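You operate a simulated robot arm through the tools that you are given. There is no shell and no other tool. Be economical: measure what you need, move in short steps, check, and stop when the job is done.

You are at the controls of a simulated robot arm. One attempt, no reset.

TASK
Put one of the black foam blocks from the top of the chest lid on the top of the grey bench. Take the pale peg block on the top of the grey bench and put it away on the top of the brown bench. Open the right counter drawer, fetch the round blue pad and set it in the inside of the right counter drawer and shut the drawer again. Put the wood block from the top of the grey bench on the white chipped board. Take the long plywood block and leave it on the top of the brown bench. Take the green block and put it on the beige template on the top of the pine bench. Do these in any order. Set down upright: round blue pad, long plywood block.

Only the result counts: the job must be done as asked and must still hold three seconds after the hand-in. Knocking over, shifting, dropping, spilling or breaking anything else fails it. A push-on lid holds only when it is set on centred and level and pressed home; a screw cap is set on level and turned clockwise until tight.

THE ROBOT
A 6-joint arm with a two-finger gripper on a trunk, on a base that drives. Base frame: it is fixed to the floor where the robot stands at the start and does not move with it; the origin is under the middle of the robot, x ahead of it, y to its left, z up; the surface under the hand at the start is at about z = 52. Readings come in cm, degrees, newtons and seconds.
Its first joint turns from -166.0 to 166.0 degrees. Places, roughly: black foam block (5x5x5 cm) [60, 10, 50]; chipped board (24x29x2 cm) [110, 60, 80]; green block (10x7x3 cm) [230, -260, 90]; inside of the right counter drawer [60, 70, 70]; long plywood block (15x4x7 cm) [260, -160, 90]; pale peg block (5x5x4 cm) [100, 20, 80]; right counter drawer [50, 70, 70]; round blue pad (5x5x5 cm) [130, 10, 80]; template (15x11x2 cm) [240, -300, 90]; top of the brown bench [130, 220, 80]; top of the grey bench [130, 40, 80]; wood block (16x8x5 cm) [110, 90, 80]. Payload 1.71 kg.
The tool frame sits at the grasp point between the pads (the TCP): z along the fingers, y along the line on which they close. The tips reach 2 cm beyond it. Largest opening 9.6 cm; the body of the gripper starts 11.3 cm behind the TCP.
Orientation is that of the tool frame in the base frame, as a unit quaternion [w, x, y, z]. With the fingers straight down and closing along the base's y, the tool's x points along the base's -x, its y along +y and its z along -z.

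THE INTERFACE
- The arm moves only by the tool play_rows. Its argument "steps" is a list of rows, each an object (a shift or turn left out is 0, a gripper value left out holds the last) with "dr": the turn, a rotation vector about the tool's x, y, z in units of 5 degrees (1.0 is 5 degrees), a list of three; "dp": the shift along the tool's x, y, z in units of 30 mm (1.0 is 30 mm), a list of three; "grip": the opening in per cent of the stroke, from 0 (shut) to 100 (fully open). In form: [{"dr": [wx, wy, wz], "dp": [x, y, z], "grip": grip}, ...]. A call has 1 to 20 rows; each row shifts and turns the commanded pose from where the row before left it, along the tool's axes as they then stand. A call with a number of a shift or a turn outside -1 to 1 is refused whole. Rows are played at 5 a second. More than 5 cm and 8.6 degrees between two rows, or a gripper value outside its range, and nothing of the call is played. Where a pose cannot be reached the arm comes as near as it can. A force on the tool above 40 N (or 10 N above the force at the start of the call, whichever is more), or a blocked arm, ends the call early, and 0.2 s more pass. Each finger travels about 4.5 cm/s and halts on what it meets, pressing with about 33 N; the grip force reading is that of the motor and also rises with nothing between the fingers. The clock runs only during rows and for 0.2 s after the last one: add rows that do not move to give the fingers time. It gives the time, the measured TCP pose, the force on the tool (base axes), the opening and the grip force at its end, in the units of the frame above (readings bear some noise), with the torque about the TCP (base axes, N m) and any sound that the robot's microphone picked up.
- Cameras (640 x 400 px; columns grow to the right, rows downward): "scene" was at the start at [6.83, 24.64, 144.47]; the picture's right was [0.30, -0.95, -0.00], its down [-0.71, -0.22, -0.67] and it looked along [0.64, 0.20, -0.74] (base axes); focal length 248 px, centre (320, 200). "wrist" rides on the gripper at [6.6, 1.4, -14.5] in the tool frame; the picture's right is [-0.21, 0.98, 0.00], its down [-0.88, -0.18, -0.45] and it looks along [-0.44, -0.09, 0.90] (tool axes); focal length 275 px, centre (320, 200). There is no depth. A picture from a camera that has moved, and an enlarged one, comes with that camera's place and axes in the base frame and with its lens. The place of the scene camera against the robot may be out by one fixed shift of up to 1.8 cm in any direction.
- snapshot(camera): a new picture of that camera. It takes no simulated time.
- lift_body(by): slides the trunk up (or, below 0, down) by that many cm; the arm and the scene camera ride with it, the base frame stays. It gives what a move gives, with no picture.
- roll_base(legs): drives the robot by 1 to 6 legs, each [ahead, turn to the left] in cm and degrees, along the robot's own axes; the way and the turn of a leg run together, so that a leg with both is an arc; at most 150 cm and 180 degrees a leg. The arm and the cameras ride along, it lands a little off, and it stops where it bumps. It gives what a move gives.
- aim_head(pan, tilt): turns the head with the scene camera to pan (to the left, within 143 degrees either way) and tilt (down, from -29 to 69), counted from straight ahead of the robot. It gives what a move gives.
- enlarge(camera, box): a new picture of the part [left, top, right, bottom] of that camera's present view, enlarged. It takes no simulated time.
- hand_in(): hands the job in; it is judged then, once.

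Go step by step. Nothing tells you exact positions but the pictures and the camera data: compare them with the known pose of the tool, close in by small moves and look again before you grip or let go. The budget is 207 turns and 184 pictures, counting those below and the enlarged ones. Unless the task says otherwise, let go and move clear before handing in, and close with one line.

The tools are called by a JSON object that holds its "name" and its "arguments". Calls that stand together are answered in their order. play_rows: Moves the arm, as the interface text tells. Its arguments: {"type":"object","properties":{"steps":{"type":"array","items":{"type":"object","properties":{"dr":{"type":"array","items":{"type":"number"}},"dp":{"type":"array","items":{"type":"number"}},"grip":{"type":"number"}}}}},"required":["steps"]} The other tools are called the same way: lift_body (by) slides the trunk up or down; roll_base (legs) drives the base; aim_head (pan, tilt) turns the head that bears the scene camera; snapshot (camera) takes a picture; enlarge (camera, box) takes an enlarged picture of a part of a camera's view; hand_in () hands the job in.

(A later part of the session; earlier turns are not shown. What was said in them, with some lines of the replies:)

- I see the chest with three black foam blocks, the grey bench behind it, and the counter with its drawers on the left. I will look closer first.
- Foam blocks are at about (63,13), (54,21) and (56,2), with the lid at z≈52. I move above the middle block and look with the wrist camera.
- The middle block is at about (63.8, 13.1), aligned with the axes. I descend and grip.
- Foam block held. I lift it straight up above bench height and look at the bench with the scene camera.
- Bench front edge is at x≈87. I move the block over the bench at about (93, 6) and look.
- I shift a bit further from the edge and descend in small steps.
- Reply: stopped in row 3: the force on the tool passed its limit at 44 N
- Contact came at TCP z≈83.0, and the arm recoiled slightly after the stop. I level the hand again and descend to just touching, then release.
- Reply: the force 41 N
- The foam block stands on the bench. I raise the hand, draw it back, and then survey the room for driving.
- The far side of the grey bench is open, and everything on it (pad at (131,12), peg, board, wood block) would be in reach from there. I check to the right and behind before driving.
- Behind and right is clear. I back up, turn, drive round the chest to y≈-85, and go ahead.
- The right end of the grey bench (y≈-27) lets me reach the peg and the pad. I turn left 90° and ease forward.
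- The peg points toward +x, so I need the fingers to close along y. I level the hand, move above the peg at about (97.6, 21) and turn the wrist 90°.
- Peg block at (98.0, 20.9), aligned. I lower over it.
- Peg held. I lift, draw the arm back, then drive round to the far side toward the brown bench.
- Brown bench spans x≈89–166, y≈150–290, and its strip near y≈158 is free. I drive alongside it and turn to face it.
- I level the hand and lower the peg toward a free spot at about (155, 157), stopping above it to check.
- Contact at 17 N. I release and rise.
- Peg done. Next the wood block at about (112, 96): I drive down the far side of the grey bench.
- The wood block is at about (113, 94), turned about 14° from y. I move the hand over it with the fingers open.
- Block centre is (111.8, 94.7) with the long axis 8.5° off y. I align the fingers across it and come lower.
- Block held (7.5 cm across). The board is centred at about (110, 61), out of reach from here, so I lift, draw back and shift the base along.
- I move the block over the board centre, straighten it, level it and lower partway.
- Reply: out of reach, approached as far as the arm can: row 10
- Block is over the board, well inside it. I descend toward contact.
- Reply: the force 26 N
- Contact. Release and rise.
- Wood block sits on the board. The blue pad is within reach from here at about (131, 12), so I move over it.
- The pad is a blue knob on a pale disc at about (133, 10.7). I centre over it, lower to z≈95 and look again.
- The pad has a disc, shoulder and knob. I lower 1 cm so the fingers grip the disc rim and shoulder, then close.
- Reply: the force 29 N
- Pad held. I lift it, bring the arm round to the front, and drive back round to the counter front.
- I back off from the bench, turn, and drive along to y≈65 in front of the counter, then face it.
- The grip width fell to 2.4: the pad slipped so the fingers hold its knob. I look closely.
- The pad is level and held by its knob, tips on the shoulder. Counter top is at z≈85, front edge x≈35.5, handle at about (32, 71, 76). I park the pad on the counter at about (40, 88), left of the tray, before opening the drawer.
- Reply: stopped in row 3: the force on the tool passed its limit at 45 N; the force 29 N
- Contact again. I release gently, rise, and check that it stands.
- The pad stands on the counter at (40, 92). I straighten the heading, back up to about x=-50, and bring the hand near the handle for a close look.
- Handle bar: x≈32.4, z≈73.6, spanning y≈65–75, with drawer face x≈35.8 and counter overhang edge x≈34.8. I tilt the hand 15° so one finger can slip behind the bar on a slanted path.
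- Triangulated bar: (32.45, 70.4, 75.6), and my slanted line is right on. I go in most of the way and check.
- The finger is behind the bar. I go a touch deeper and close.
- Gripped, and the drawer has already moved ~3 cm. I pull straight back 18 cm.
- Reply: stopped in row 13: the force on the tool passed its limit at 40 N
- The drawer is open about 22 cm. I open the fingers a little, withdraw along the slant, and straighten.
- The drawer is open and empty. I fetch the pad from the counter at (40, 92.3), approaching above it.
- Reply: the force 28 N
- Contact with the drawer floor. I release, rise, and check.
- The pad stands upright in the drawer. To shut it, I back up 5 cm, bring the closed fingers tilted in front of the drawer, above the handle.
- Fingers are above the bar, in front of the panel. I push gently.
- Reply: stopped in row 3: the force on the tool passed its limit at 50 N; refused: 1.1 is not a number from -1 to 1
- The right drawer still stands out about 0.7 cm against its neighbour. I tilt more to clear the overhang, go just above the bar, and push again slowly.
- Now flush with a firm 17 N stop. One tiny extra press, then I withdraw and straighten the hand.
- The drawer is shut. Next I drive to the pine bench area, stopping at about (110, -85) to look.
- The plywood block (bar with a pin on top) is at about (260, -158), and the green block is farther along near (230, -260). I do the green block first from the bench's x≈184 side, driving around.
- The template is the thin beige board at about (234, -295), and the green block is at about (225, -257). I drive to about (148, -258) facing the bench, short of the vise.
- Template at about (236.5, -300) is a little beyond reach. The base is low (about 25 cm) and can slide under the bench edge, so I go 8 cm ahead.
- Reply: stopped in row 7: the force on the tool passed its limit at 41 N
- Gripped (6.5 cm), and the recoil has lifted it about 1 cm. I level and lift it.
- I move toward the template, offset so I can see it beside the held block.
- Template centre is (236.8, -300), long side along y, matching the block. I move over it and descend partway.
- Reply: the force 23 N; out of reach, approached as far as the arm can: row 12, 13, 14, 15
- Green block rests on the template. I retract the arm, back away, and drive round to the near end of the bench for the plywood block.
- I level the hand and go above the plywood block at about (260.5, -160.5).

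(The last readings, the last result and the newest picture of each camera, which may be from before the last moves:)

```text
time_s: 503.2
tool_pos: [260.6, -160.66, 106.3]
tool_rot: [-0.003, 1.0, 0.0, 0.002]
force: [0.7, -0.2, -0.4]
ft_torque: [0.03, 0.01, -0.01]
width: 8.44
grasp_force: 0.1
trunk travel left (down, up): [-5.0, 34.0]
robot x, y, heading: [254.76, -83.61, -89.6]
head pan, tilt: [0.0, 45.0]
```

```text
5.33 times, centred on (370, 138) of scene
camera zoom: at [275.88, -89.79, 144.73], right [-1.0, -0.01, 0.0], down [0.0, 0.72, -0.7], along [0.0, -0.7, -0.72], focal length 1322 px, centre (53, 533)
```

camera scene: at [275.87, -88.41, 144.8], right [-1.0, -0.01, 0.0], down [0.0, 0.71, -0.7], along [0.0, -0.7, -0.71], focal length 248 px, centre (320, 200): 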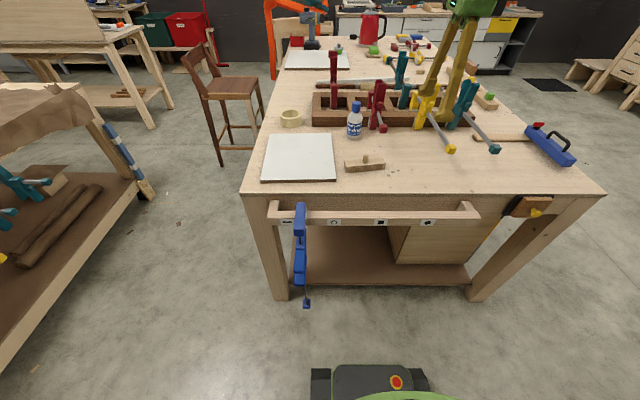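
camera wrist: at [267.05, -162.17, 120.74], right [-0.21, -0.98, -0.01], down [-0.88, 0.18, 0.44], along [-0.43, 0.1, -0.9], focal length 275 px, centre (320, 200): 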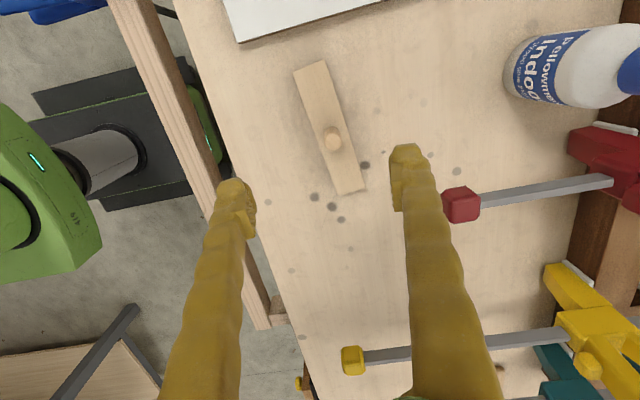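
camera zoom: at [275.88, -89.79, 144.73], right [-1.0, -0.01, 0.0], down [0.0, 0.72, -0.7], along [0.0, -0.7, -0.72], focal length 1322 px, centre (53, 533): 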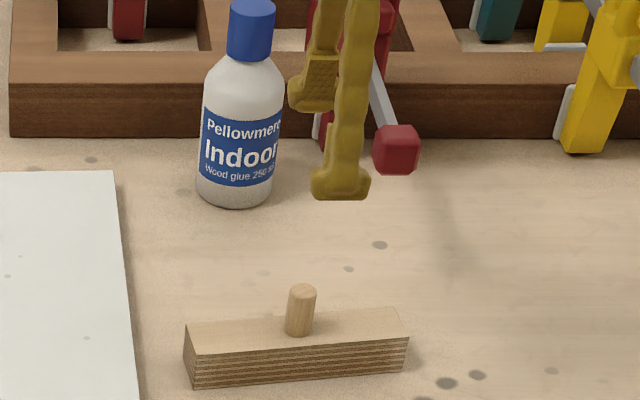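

Bar centre (260.2, -161.8), long axis 8° off x, pin up. I rotate the fingers to match and lower.

{"name": "play_rows", "arguments": {"steps": [{"dp": [-0.13, 0.38, 0]}, {"dr": [0, 0, -0.8], "dp": [0, 0, 0.8]}, {"dr": [0, 0, -0.76], "dp": [0, 0, 0.9]}, {"dp": [0, 0, 0.9]}, {"dp": [0, 0, 0.9]}, {}]}}

{"name": "snapshot", "arguments": {"camera": "wrist"}}

```text
time_s: 504.6
tool_pos: [260.4, -161.63, 95.75]
tool_rot: [-0.003, 0.998, 0.068, 0.003]
force: [0.3, 0.3, 0.1]
ft_torque: [0.03, -0.02, -0.04]
width: 8.46
grasp_force: 0.1
trunk travel left (down, up): [-5.0, 34.0]
robot x, y, heading: [254.9, -84.06, -89.6]
head pan, tilt: [0.0, 45.0]
```

```text
50 pictures are left
camera wrist: at [266.89, -162.22, 110.27], right [-0.07, -1.0, -0.01], down [-0.9, 0.06, 0.44], along [-0.44, 0.04, -0.9], focal length 275 px, centre (320, 200)
```

wrist: 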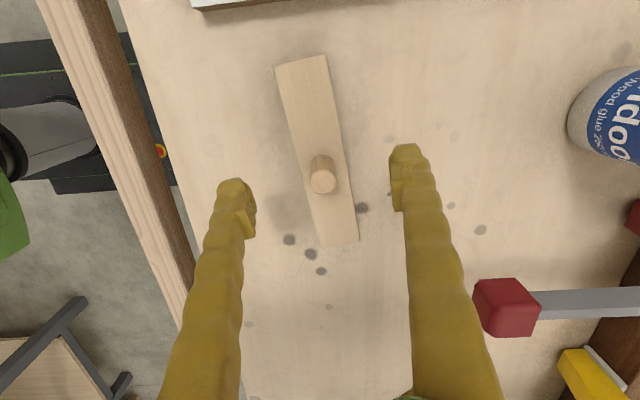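

{"name": "play_rows", "arguments": {"steps": [{"dp": [-0.1, 0, 0.8]}, {"dp": [0, 0, 0.6]}, {"dp": [0, 0, 0.35]}, {"dp": [0, 0, 0.15]}, {}, {"grip": 60}, {"grip": 40}, {"grip": 25}, {"grip": 18}, {"grip": 18}, {"grip": 18}]}}

{"name": "enlarge", "arguments": {"camera": "scene", "box": [310, 120, 430, 195]}}

```text
time_s: 507.0
tool_pos: [259.99, -161.56, 90.07]
tool_rot: [-0.003, 0.998, 0.069, 0.003]
force: [-0.4, 0.4, 0.5]
ft_torque: [-0.02, 0.03, 0.04]
width: 3.38
grasp_force: 32.7
trunk travel left (down, up): [-5.0, 34.0]
robot x, y, heading: [254.85, -83.92, -89.4]
head pan, tilt: [0.0, 45.0]
```

```text
5.33 times, centred on (370, 158) of scene
camera zoom: at [275.88, -89.73, 144.74], right [-1.0, -0.01, 0.0], down [0.0, 0.72, -0.7], along [0.0, -0.7, -0.72], focal length 1322 px, centre (53, 427)
```

zoom: 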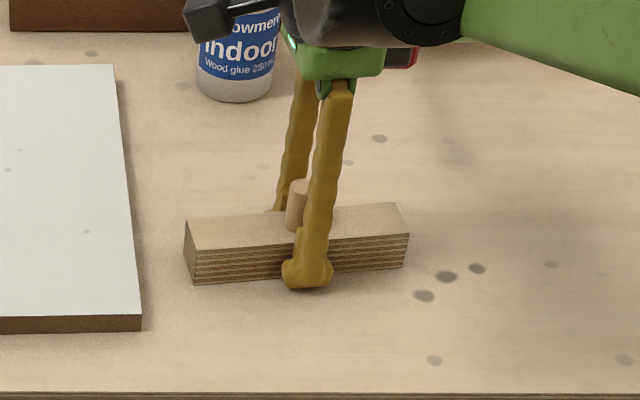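

Held at 3.4 cm. I lift straight up, retract, and check the hold.

{"name": "play_rows", "arguments": {"steps": [{"dp": [0, 0, -0.5]}, {"dp": [0, 0, -1]}, {"dp": [0, 0, -1]}, {"dp": [0, 0, -1]}, {"dp": [0, 0, -1]}, {"dp": [0, 0, -1]}, {"dp": [0, 0, -1]}, {"dp": [0, 0, -1]}, {"dp": [0, -0.5, -1]}, {"dp": [0, -1, -1]}, {"dp": [0, -1, -1]}, {"dp": [0, -1, -0.5]}, {"dp": [0, -1, 0]}, {"dp": [0, -1, 0]}, {"dp": [0, -0.8, 0]}, {}]}}

{"name": "snapshot", "arguments": {"camera": "wrist"}}

```text
time_s: 510.4
tool_pos: [257.13, -143.04, 123.3]
tool_rot: [-0.003, 0.998, 0.068, 0.004]
force: [0.3, 0.1, -0.7]
ft_torque: [-0.09, -0.01, -0.01]
width: 3.38
grasp_force: 32.6
trunk travel left (down, up): [-5.0, 34.0]
robot x, y, heading: [255.06, -83.53, -89.5]
head pan, tilt: [0.0, 45.0]
```

```text
48 pictures are left
camera wrist: at [263.78, -143.64, 137.75], right [-0.07, -1.0, -0.01], down [-0.9, 0.06, 0.44], along [-0.44, 0.04, -0.9], focal length 275 px, centre (320, 200)
```

wrist: 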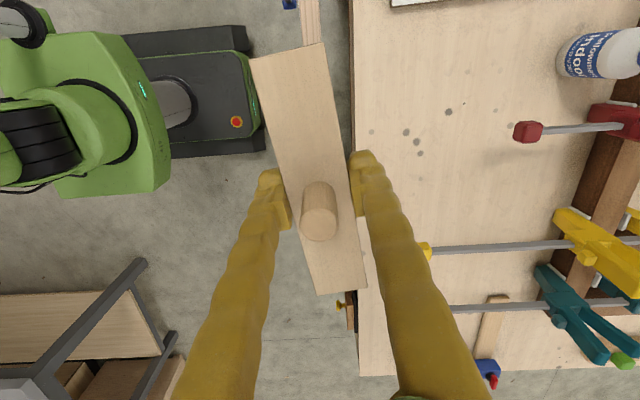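

Plywood held level, pin up. I drive to the brown bench, finishing in front of it.

{"name": "roll_base", "arguments": {"legs": [[0, 179.5], [150, 0], [92, 0], [0, 90]]}}

{"name": "aim_head", "arguments": {"pan": 0, "tilt": 40}}

{"name": "snapshot", "arguments": {"camera": "scene"}}

{"name": "snapshot", "arguments": {"camera": "wrist"}}

```text
time_s: 543.9
tool_pos: [195.98, 155.76, 123.22]
tool_rot: [0.0, 0.749, -0.662, 0.004]
force: [-0.6, -0.4, 0.5]
ft_torque: [0.0, 0.0, -0.03]
width: 3.4
grasp_force: 32.9
trunk travel left (down, up): [-5.0, 34.0]
robot x, y, heading: [255.54, 157.88, 179.7]
head pan, tilt: [0.0, 45.0]
```

```text
time_s: 544.6
tool_pos: [197.72, 155.76, 123.94]
tool_rot: [0.004, 0.75, -0.662, 0.0]
force: [2.4, -0.2, 0.2]
ft_torque: [0.03, 0.3, 0.01]
width: 3.36
grasp_force: 33.5
trunk travel left (down, up): [-5.0, 34.0]
robot x, y, heading: [255.18, 157.61, 179.9]
head pan, tilt: [0.0, 40.0]
```

```text
47 pictures are left
camera scene: at [247.71, 138.07, 145.46], right [0.0, 1.0, 0.0], down [0.65, 0.0, -0.76], along [-0.76, 0.0, -0.65], focal length 248 px, centre (320, 200)
```

scene: 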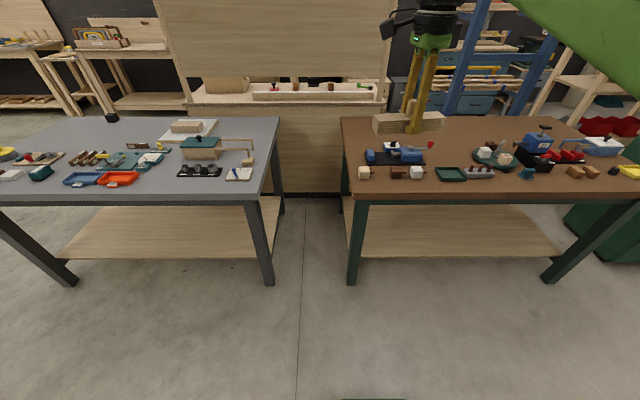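

```text
46 pictures are left
camera wrist: at [197.19, 149.14, 138.55], right [-1.0, 0.08, 0.01], down [0.08, 0.9, 0.44], along [0.03, 0.44, -0.9], focal length 275 px, centre (320, 200)
```

wrist: 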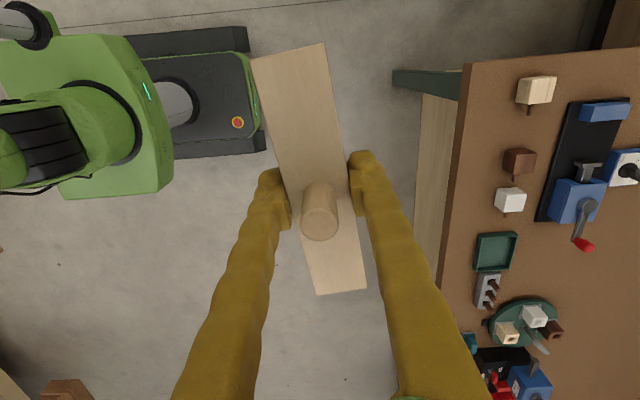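

I drive ahead 50 cm and move the bar toward (117, 163).

{"name": "roll_base", "arguments": {"legs": [[50, 0]]}}

{"name": "play_rows", "arguments": {"steps": [{"dp": [0, 1, 0]}, {"dp": [0, 1, 0]}, {"dp": [0, 1, 0]}, {"dp": [0, 1, 0]}, {"dp": [0, 1, 0]}, {"dp": [0, 1, 0]}, {"dp": [0, 0.6, 0]}, {}]}}

{"name": "snapshot", "arguments": {"camera": "wrist"}}

```text
time_s: 548.4
tool_pos: [147.97, 156.03, 124.13]
tool_rot: [0.005, 0.75, -0.662, -0.001]
force: [-0.6, 0.6, -0.5]
ft_torque: [0.02, -0.04, 0.01]
width: 3.37
grasp_force: 33.2
trunk travel left (down, up): [-5.0, 34.0]
robot x, y, heading: [205.46, 158.28, 179.5]
head pan, tilt: [0.0, 40.0]
```

```text
time_s: 550.2
tool_pos: [130.15, 153.51, 125.3]
tool_rot: [0.01, 0.75, -0.662, -0.005]
force: [-0.2, -0.3, -0.6]
ft_torque: [0.0, 0.01, 0.0]
width: 3.37
grasp_force: 33.3
trunk travel left (down, up): [-5.0, 34.0]
robot x, y, heading: [205.72, 157.84, 179.8]
head pan, tilt: [0.0, 40.0]
```

```text
45 pictures are left
camera wrist: at [129.84, 146.9, 139.84], right [-1.0, 0.08, 0.02], down [0.08, 0.9, 0.44], along [0.02, 0.44, -0.9], focal length 275 px, centre (320, 200)
```

wrist: 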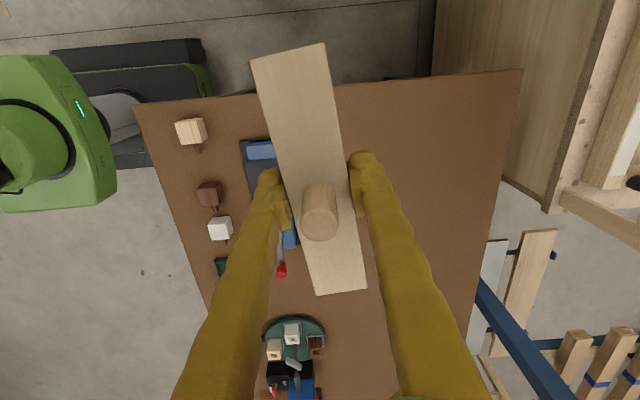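

{"name": "play_rows", "arguments": {"steps": [{"dr": [0.25, 0, 0], "dp": [-0.8, 0.8, 0]}, {"dp": [-0.9, 0.85, 0.3]}, {"dp": [-0.9, 0.85, 0.5]}, {"dp": [-0.9, 0.85, 0.7]}, {"dp": [-0.9, 0.85, 1]}, {"dp": [0, 0, 1]}, {"dp": [0, 0, 1]}, {"dp": [0, 0, 1]}, {"dp": [0, 0, 1]}, {"dp": [0, 0, 1]}, {"dp": [0, 0, 1]}, {"dp": [0, 0, 1]}, {"dp": [0, 0, 1]}, {"dp": [0, 0, 1]}, {}]}}

{"name": "snapshot", "arguments": {"camera": "wrist"}}

{"name": "snapshot", "arguments": {"camera": "scene"}}

```text
time_s: 553.4
tool_pos: [115.99, 164.97, 90.78]
tool_rot: [0.001, 0.75, -0.662, 0.001]
force: [-0.3, -0.1, -0.4]
ft_torque: [0.02, -0.03, -0.04]
width: 3.35
grasp_force: 33.1
trunk travel left (down, up): [-5.0, 34.0]
robot x, y, heading: [205.47, 158.04, 179.6]
head pan, tilt: [0.0, 40.0]
```

```text
44 pictures are left
camera wrist: at [115.32, 158.31, 105.29], right [-1.0, 0.08, 0.0], down [0.07, 0.89, 0.44], along [0.04, 0.44, -0.9], focal length 275 px, centre (320, 200)
```

wrist: 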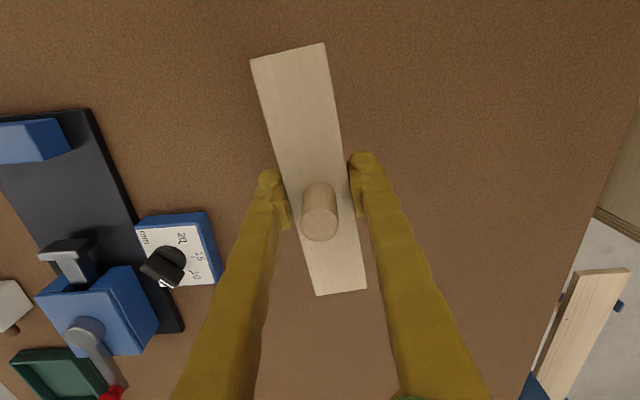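

```text
43 pictures are left
camera scene: at [197.58, 138.32, 145.46], right [0.0, 1.0, 0.0], down [0.66, 0.0, -0.76], along [-0.76, 0.0, -0.66], focal length 248 px, centre (320, 200)
```

scene: 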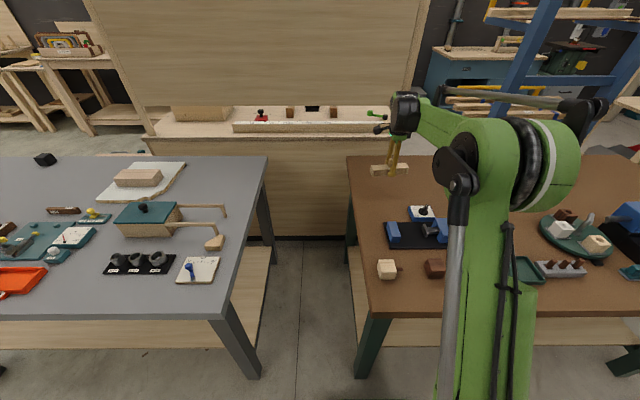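

Clear spot. I descend toward contact (expected TCP z≈82.6).

{"name": "play_rows", "arguments": {"steps": [{"dp": [0, 0, 0.9]}, {"dp": [0, 0, 0.8]}, {"dp": [0, 0, 0.4]}, {"dp": [0, 0, 0.2]}, {"dp": [0, 0, 0.1]}, {}]}}

```text
time_s: 554.8
tool_pos: [115.88, 164.94, 83.63]
tool_rot: [0.002, 0.75, -0.662, 0.001]
force: [-0.5, 1.2, -0.4]
ft_torque: [0.01, 0.0, 0.03]
width: 3.39
grasp_force: 33.1
trunk travel left (down, up): [-5.0, 34.0]
robot x, y, heading: [205.34, 157.95, 179.9]
head pan, tilt: [0.0, 40.0]
```

{"name": "play_rows", "arguments": {"steps": [{"dp": [0, 0, 0.1]}, {"dp": [0, 0, 0.08]}, {"dp": [0, 0, 0.06]}, {}]}}

```text
time_s: 555.8
tool_pos: [115.81, 164.95, 82.98]
tool_rot: [0.002, 0.75, -0.662, 0.001]
force: [0.5, -0.1, -1.7]
ft_torque: [-0.03, 0.03, 0.03]
width: 3.37
grasp_force: 33.2
trunk travel left (down, up): [-5.0, 34.0]
robot x, y, heading: [205.65, 158.05, 179.7]
head pan, tilt: [0.0, 40.0]
```

{"name": "play_rows", "arguments": {"steps": [{"dp": [0, 0, 0.06]}, {"dp": [0, 0, 0.06]}, {}]}}

```text
time_s: 556.6
tool_pos: [115.93, 164.85, 82.44]
tool_rot: [0.002, 0.749, -0.662, 0.001]
force: [-1.0, -1.0, -1.0]
ft_torque: [0.04, -0.01, -0.01]
width: 3.37
grasp_force: 32.8
trunk travel left (down, up): [-5.0, 34.0]
robot x, y, heading: [205.62, 157.94, 179.6]
head pan, tilt: [0.0, 40.0]
```

{"name": "play_rows", "arguments": {"steps": [{"dp": [0, 0, 0.06]}, {"dp": [0, 0, 0.05]}, {}]}}

```text
time_s: 557.4
tool_pos: [115.98, 164.99, 82.18]
tool_rot: [0.001, 0.749, -0.662, 0.001]
force: [0.1, 0.0, -0.3]
ft_torque: [-0.02, 0.0, -0.03]
width: 3.38
grasp_force: 32.7
trunk travel left (down, up): [-5.0, 34.0]
robot x, y, heading: [205.5, 158.05, 179.8]
head pan, tilt: [0.0, 40.0]
```

{"name": "play_rows", "arguments": {"steps": [{"dp": [0, 0, 0.06]}, {"dp": [0, 0, 0.04]}, {}]}}

{"name": "snapshot", "arguments": {"camera": "wrist"}}

```text
time_s: 558.2
tool_pos: [116.02, 164.93, 82.13]
tool_rot: [0.002, 0.75, -0.662, 0.001]
force: [-8.7, 1.4, 24.7]
ft_torque: [-0.18, 0.04, -0.02]
width: 3.38
grasp_force: 32.9
trunk travel left (down, up): [-5.0, 34.0]
robot x, y, heading: [205.32, 157.99, 179.7]
head pan, tilt: [0.0, 40.0]
```

```text
42 pictures are left
camera wrist: at [115.44, 158.25, 96.57], right [-1.0, 0.08, 0.0], down [0.08, 0.89, 0.44], along [0.03, 0.44, -0.9], focal length 275 px, centre (320, 200)
```

wrist: 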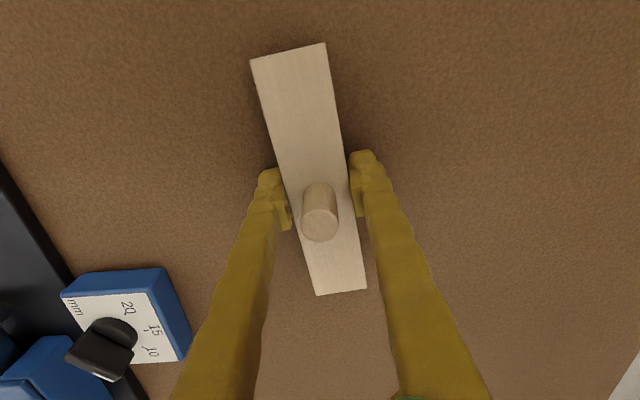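

Contact. I release, rise and retract.

{"name": "play_rows", "arguments": {"steps": [{"dp": [0, 0, -0.03], "grip": 45}, {"grip": 60}, {"grip": 65}, {"grip": 65}, {"dp": [0, 0, -0.5]}, {"dp": [0, 0, -1]}, {"dp": [0, 0, -1]}, {"dp": [0, 0, -1]}, {"dp": [0, 0, -1]}, {"dp": [0, 0, -1]}, {"dp": [0, 0, -1]}, {"dp": [0, 0, -1]}, {"dp": [0, 0, -1]}, {"dp": [0, -0.8, -1]}, {"dp": [0, -1, -1]}, {"dp": [0, -1, -1]}, {"dp": [0, -1, 0]}, {"dp": [0, -1, 0]}, {"dp": [0, -1, 0]}, {}]}}

{"name": "snapshot", "arguments": {"camera": "wrist"}}

{"name": "snapshot", "arguments": {"camera": "scene"}}

{"name": "aim_head", "arguments": {"pan": 20, "tilt": 40}}

{"name": "snapshot", "arguments": {"camera": "scene"}}

```text
time_s: 562.4
tool_pos: [133.23, 167.13, 116.62]
tool_rot: [0.002, 0.75, -0.662, 0.0]
force: [0.3, -0.6, 0.3]
ft_torque: [-0.01, 0.06, -0.01]
width: 6.26
grasp_force: 0.1
trunk travel left (down, up): [-5.0, 34.0]
robot x, y, heading: [205.39, 157.69, 179.4]
head pan, tilt: [0.0, 40.0]
```

```text
41 pictures are left
camera wrist: at [132.72, 160.48, 131.11], right [-1.0, 0.08, 0.0], down [0.07, 0.89, 0.44], along [0.04, 0.44, -0.9], focal length 275 px, centre (320, 200)
```

wrist: 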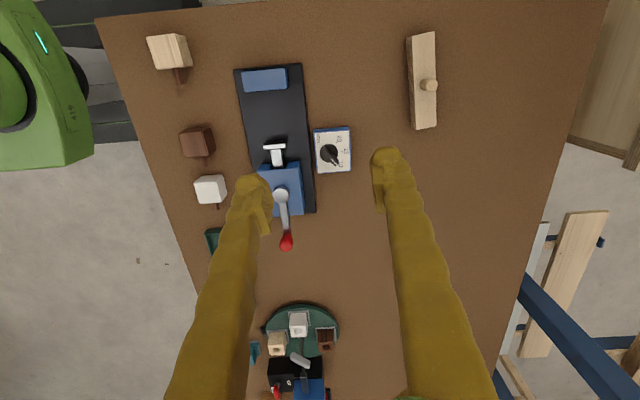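

```text
40 pictures are left
camera scene: at [197.67, 138.31, 145.46], right [0.0, 1.0, 0.0], down [0.65, 0.0, -0.76], along [-0.76, 0.0, -0.65], focal length 248 px, centre (320, 200)
```

scene: 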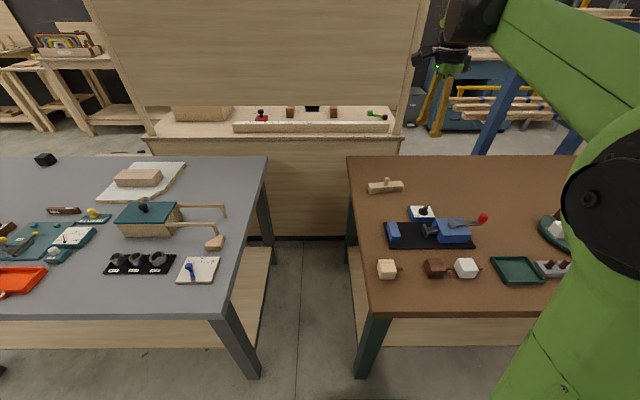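

```text
time_s: 563.3
tool_pos: [133.13, 167.07, 116.64]
tool_rot: [0.002, 0.749, -0.662, 0.001]
force: [1.3, 0.1, 0.3]
ft_torque: [-0.03, -0.01, -0.02]
width: 6.22
grasp_force: 0.1
trunk travel left (down, up): [-5.0, 34.0]
robot x, y, heading: [205.32, 158.1, 179.7]
head pan, tilt: [20.0, 40.0]
```

```text
39 pictures are left
camera scene: at [198.13, 135.41, 145.47], right [-0.34, 0.94, -0.01], down [0.62, 0.22, -0.76], along [-0.71, -0.26, -0.65], focal length 248 px, centre (320, 200)
```

scene: 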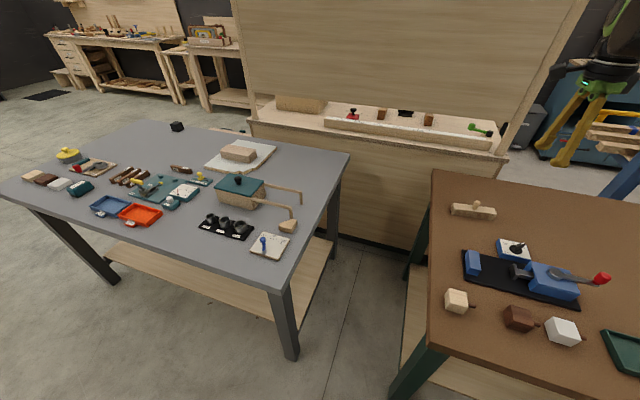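

Everything is where it was asked for: the foam block is on the grey bench, the wood block on the chipped board, and the peg and plywood blocks on the brown bench. The pad is in the shut drawer and the green block is on the template. The hand is clear, so I hand in.

{"name": "hand_in", "arguments": {}}

```text
The job is handed in.
```

All six placements are done, the drawer is shut flush, the blue pad and long plywood block are standing upright, and the job is handed in.
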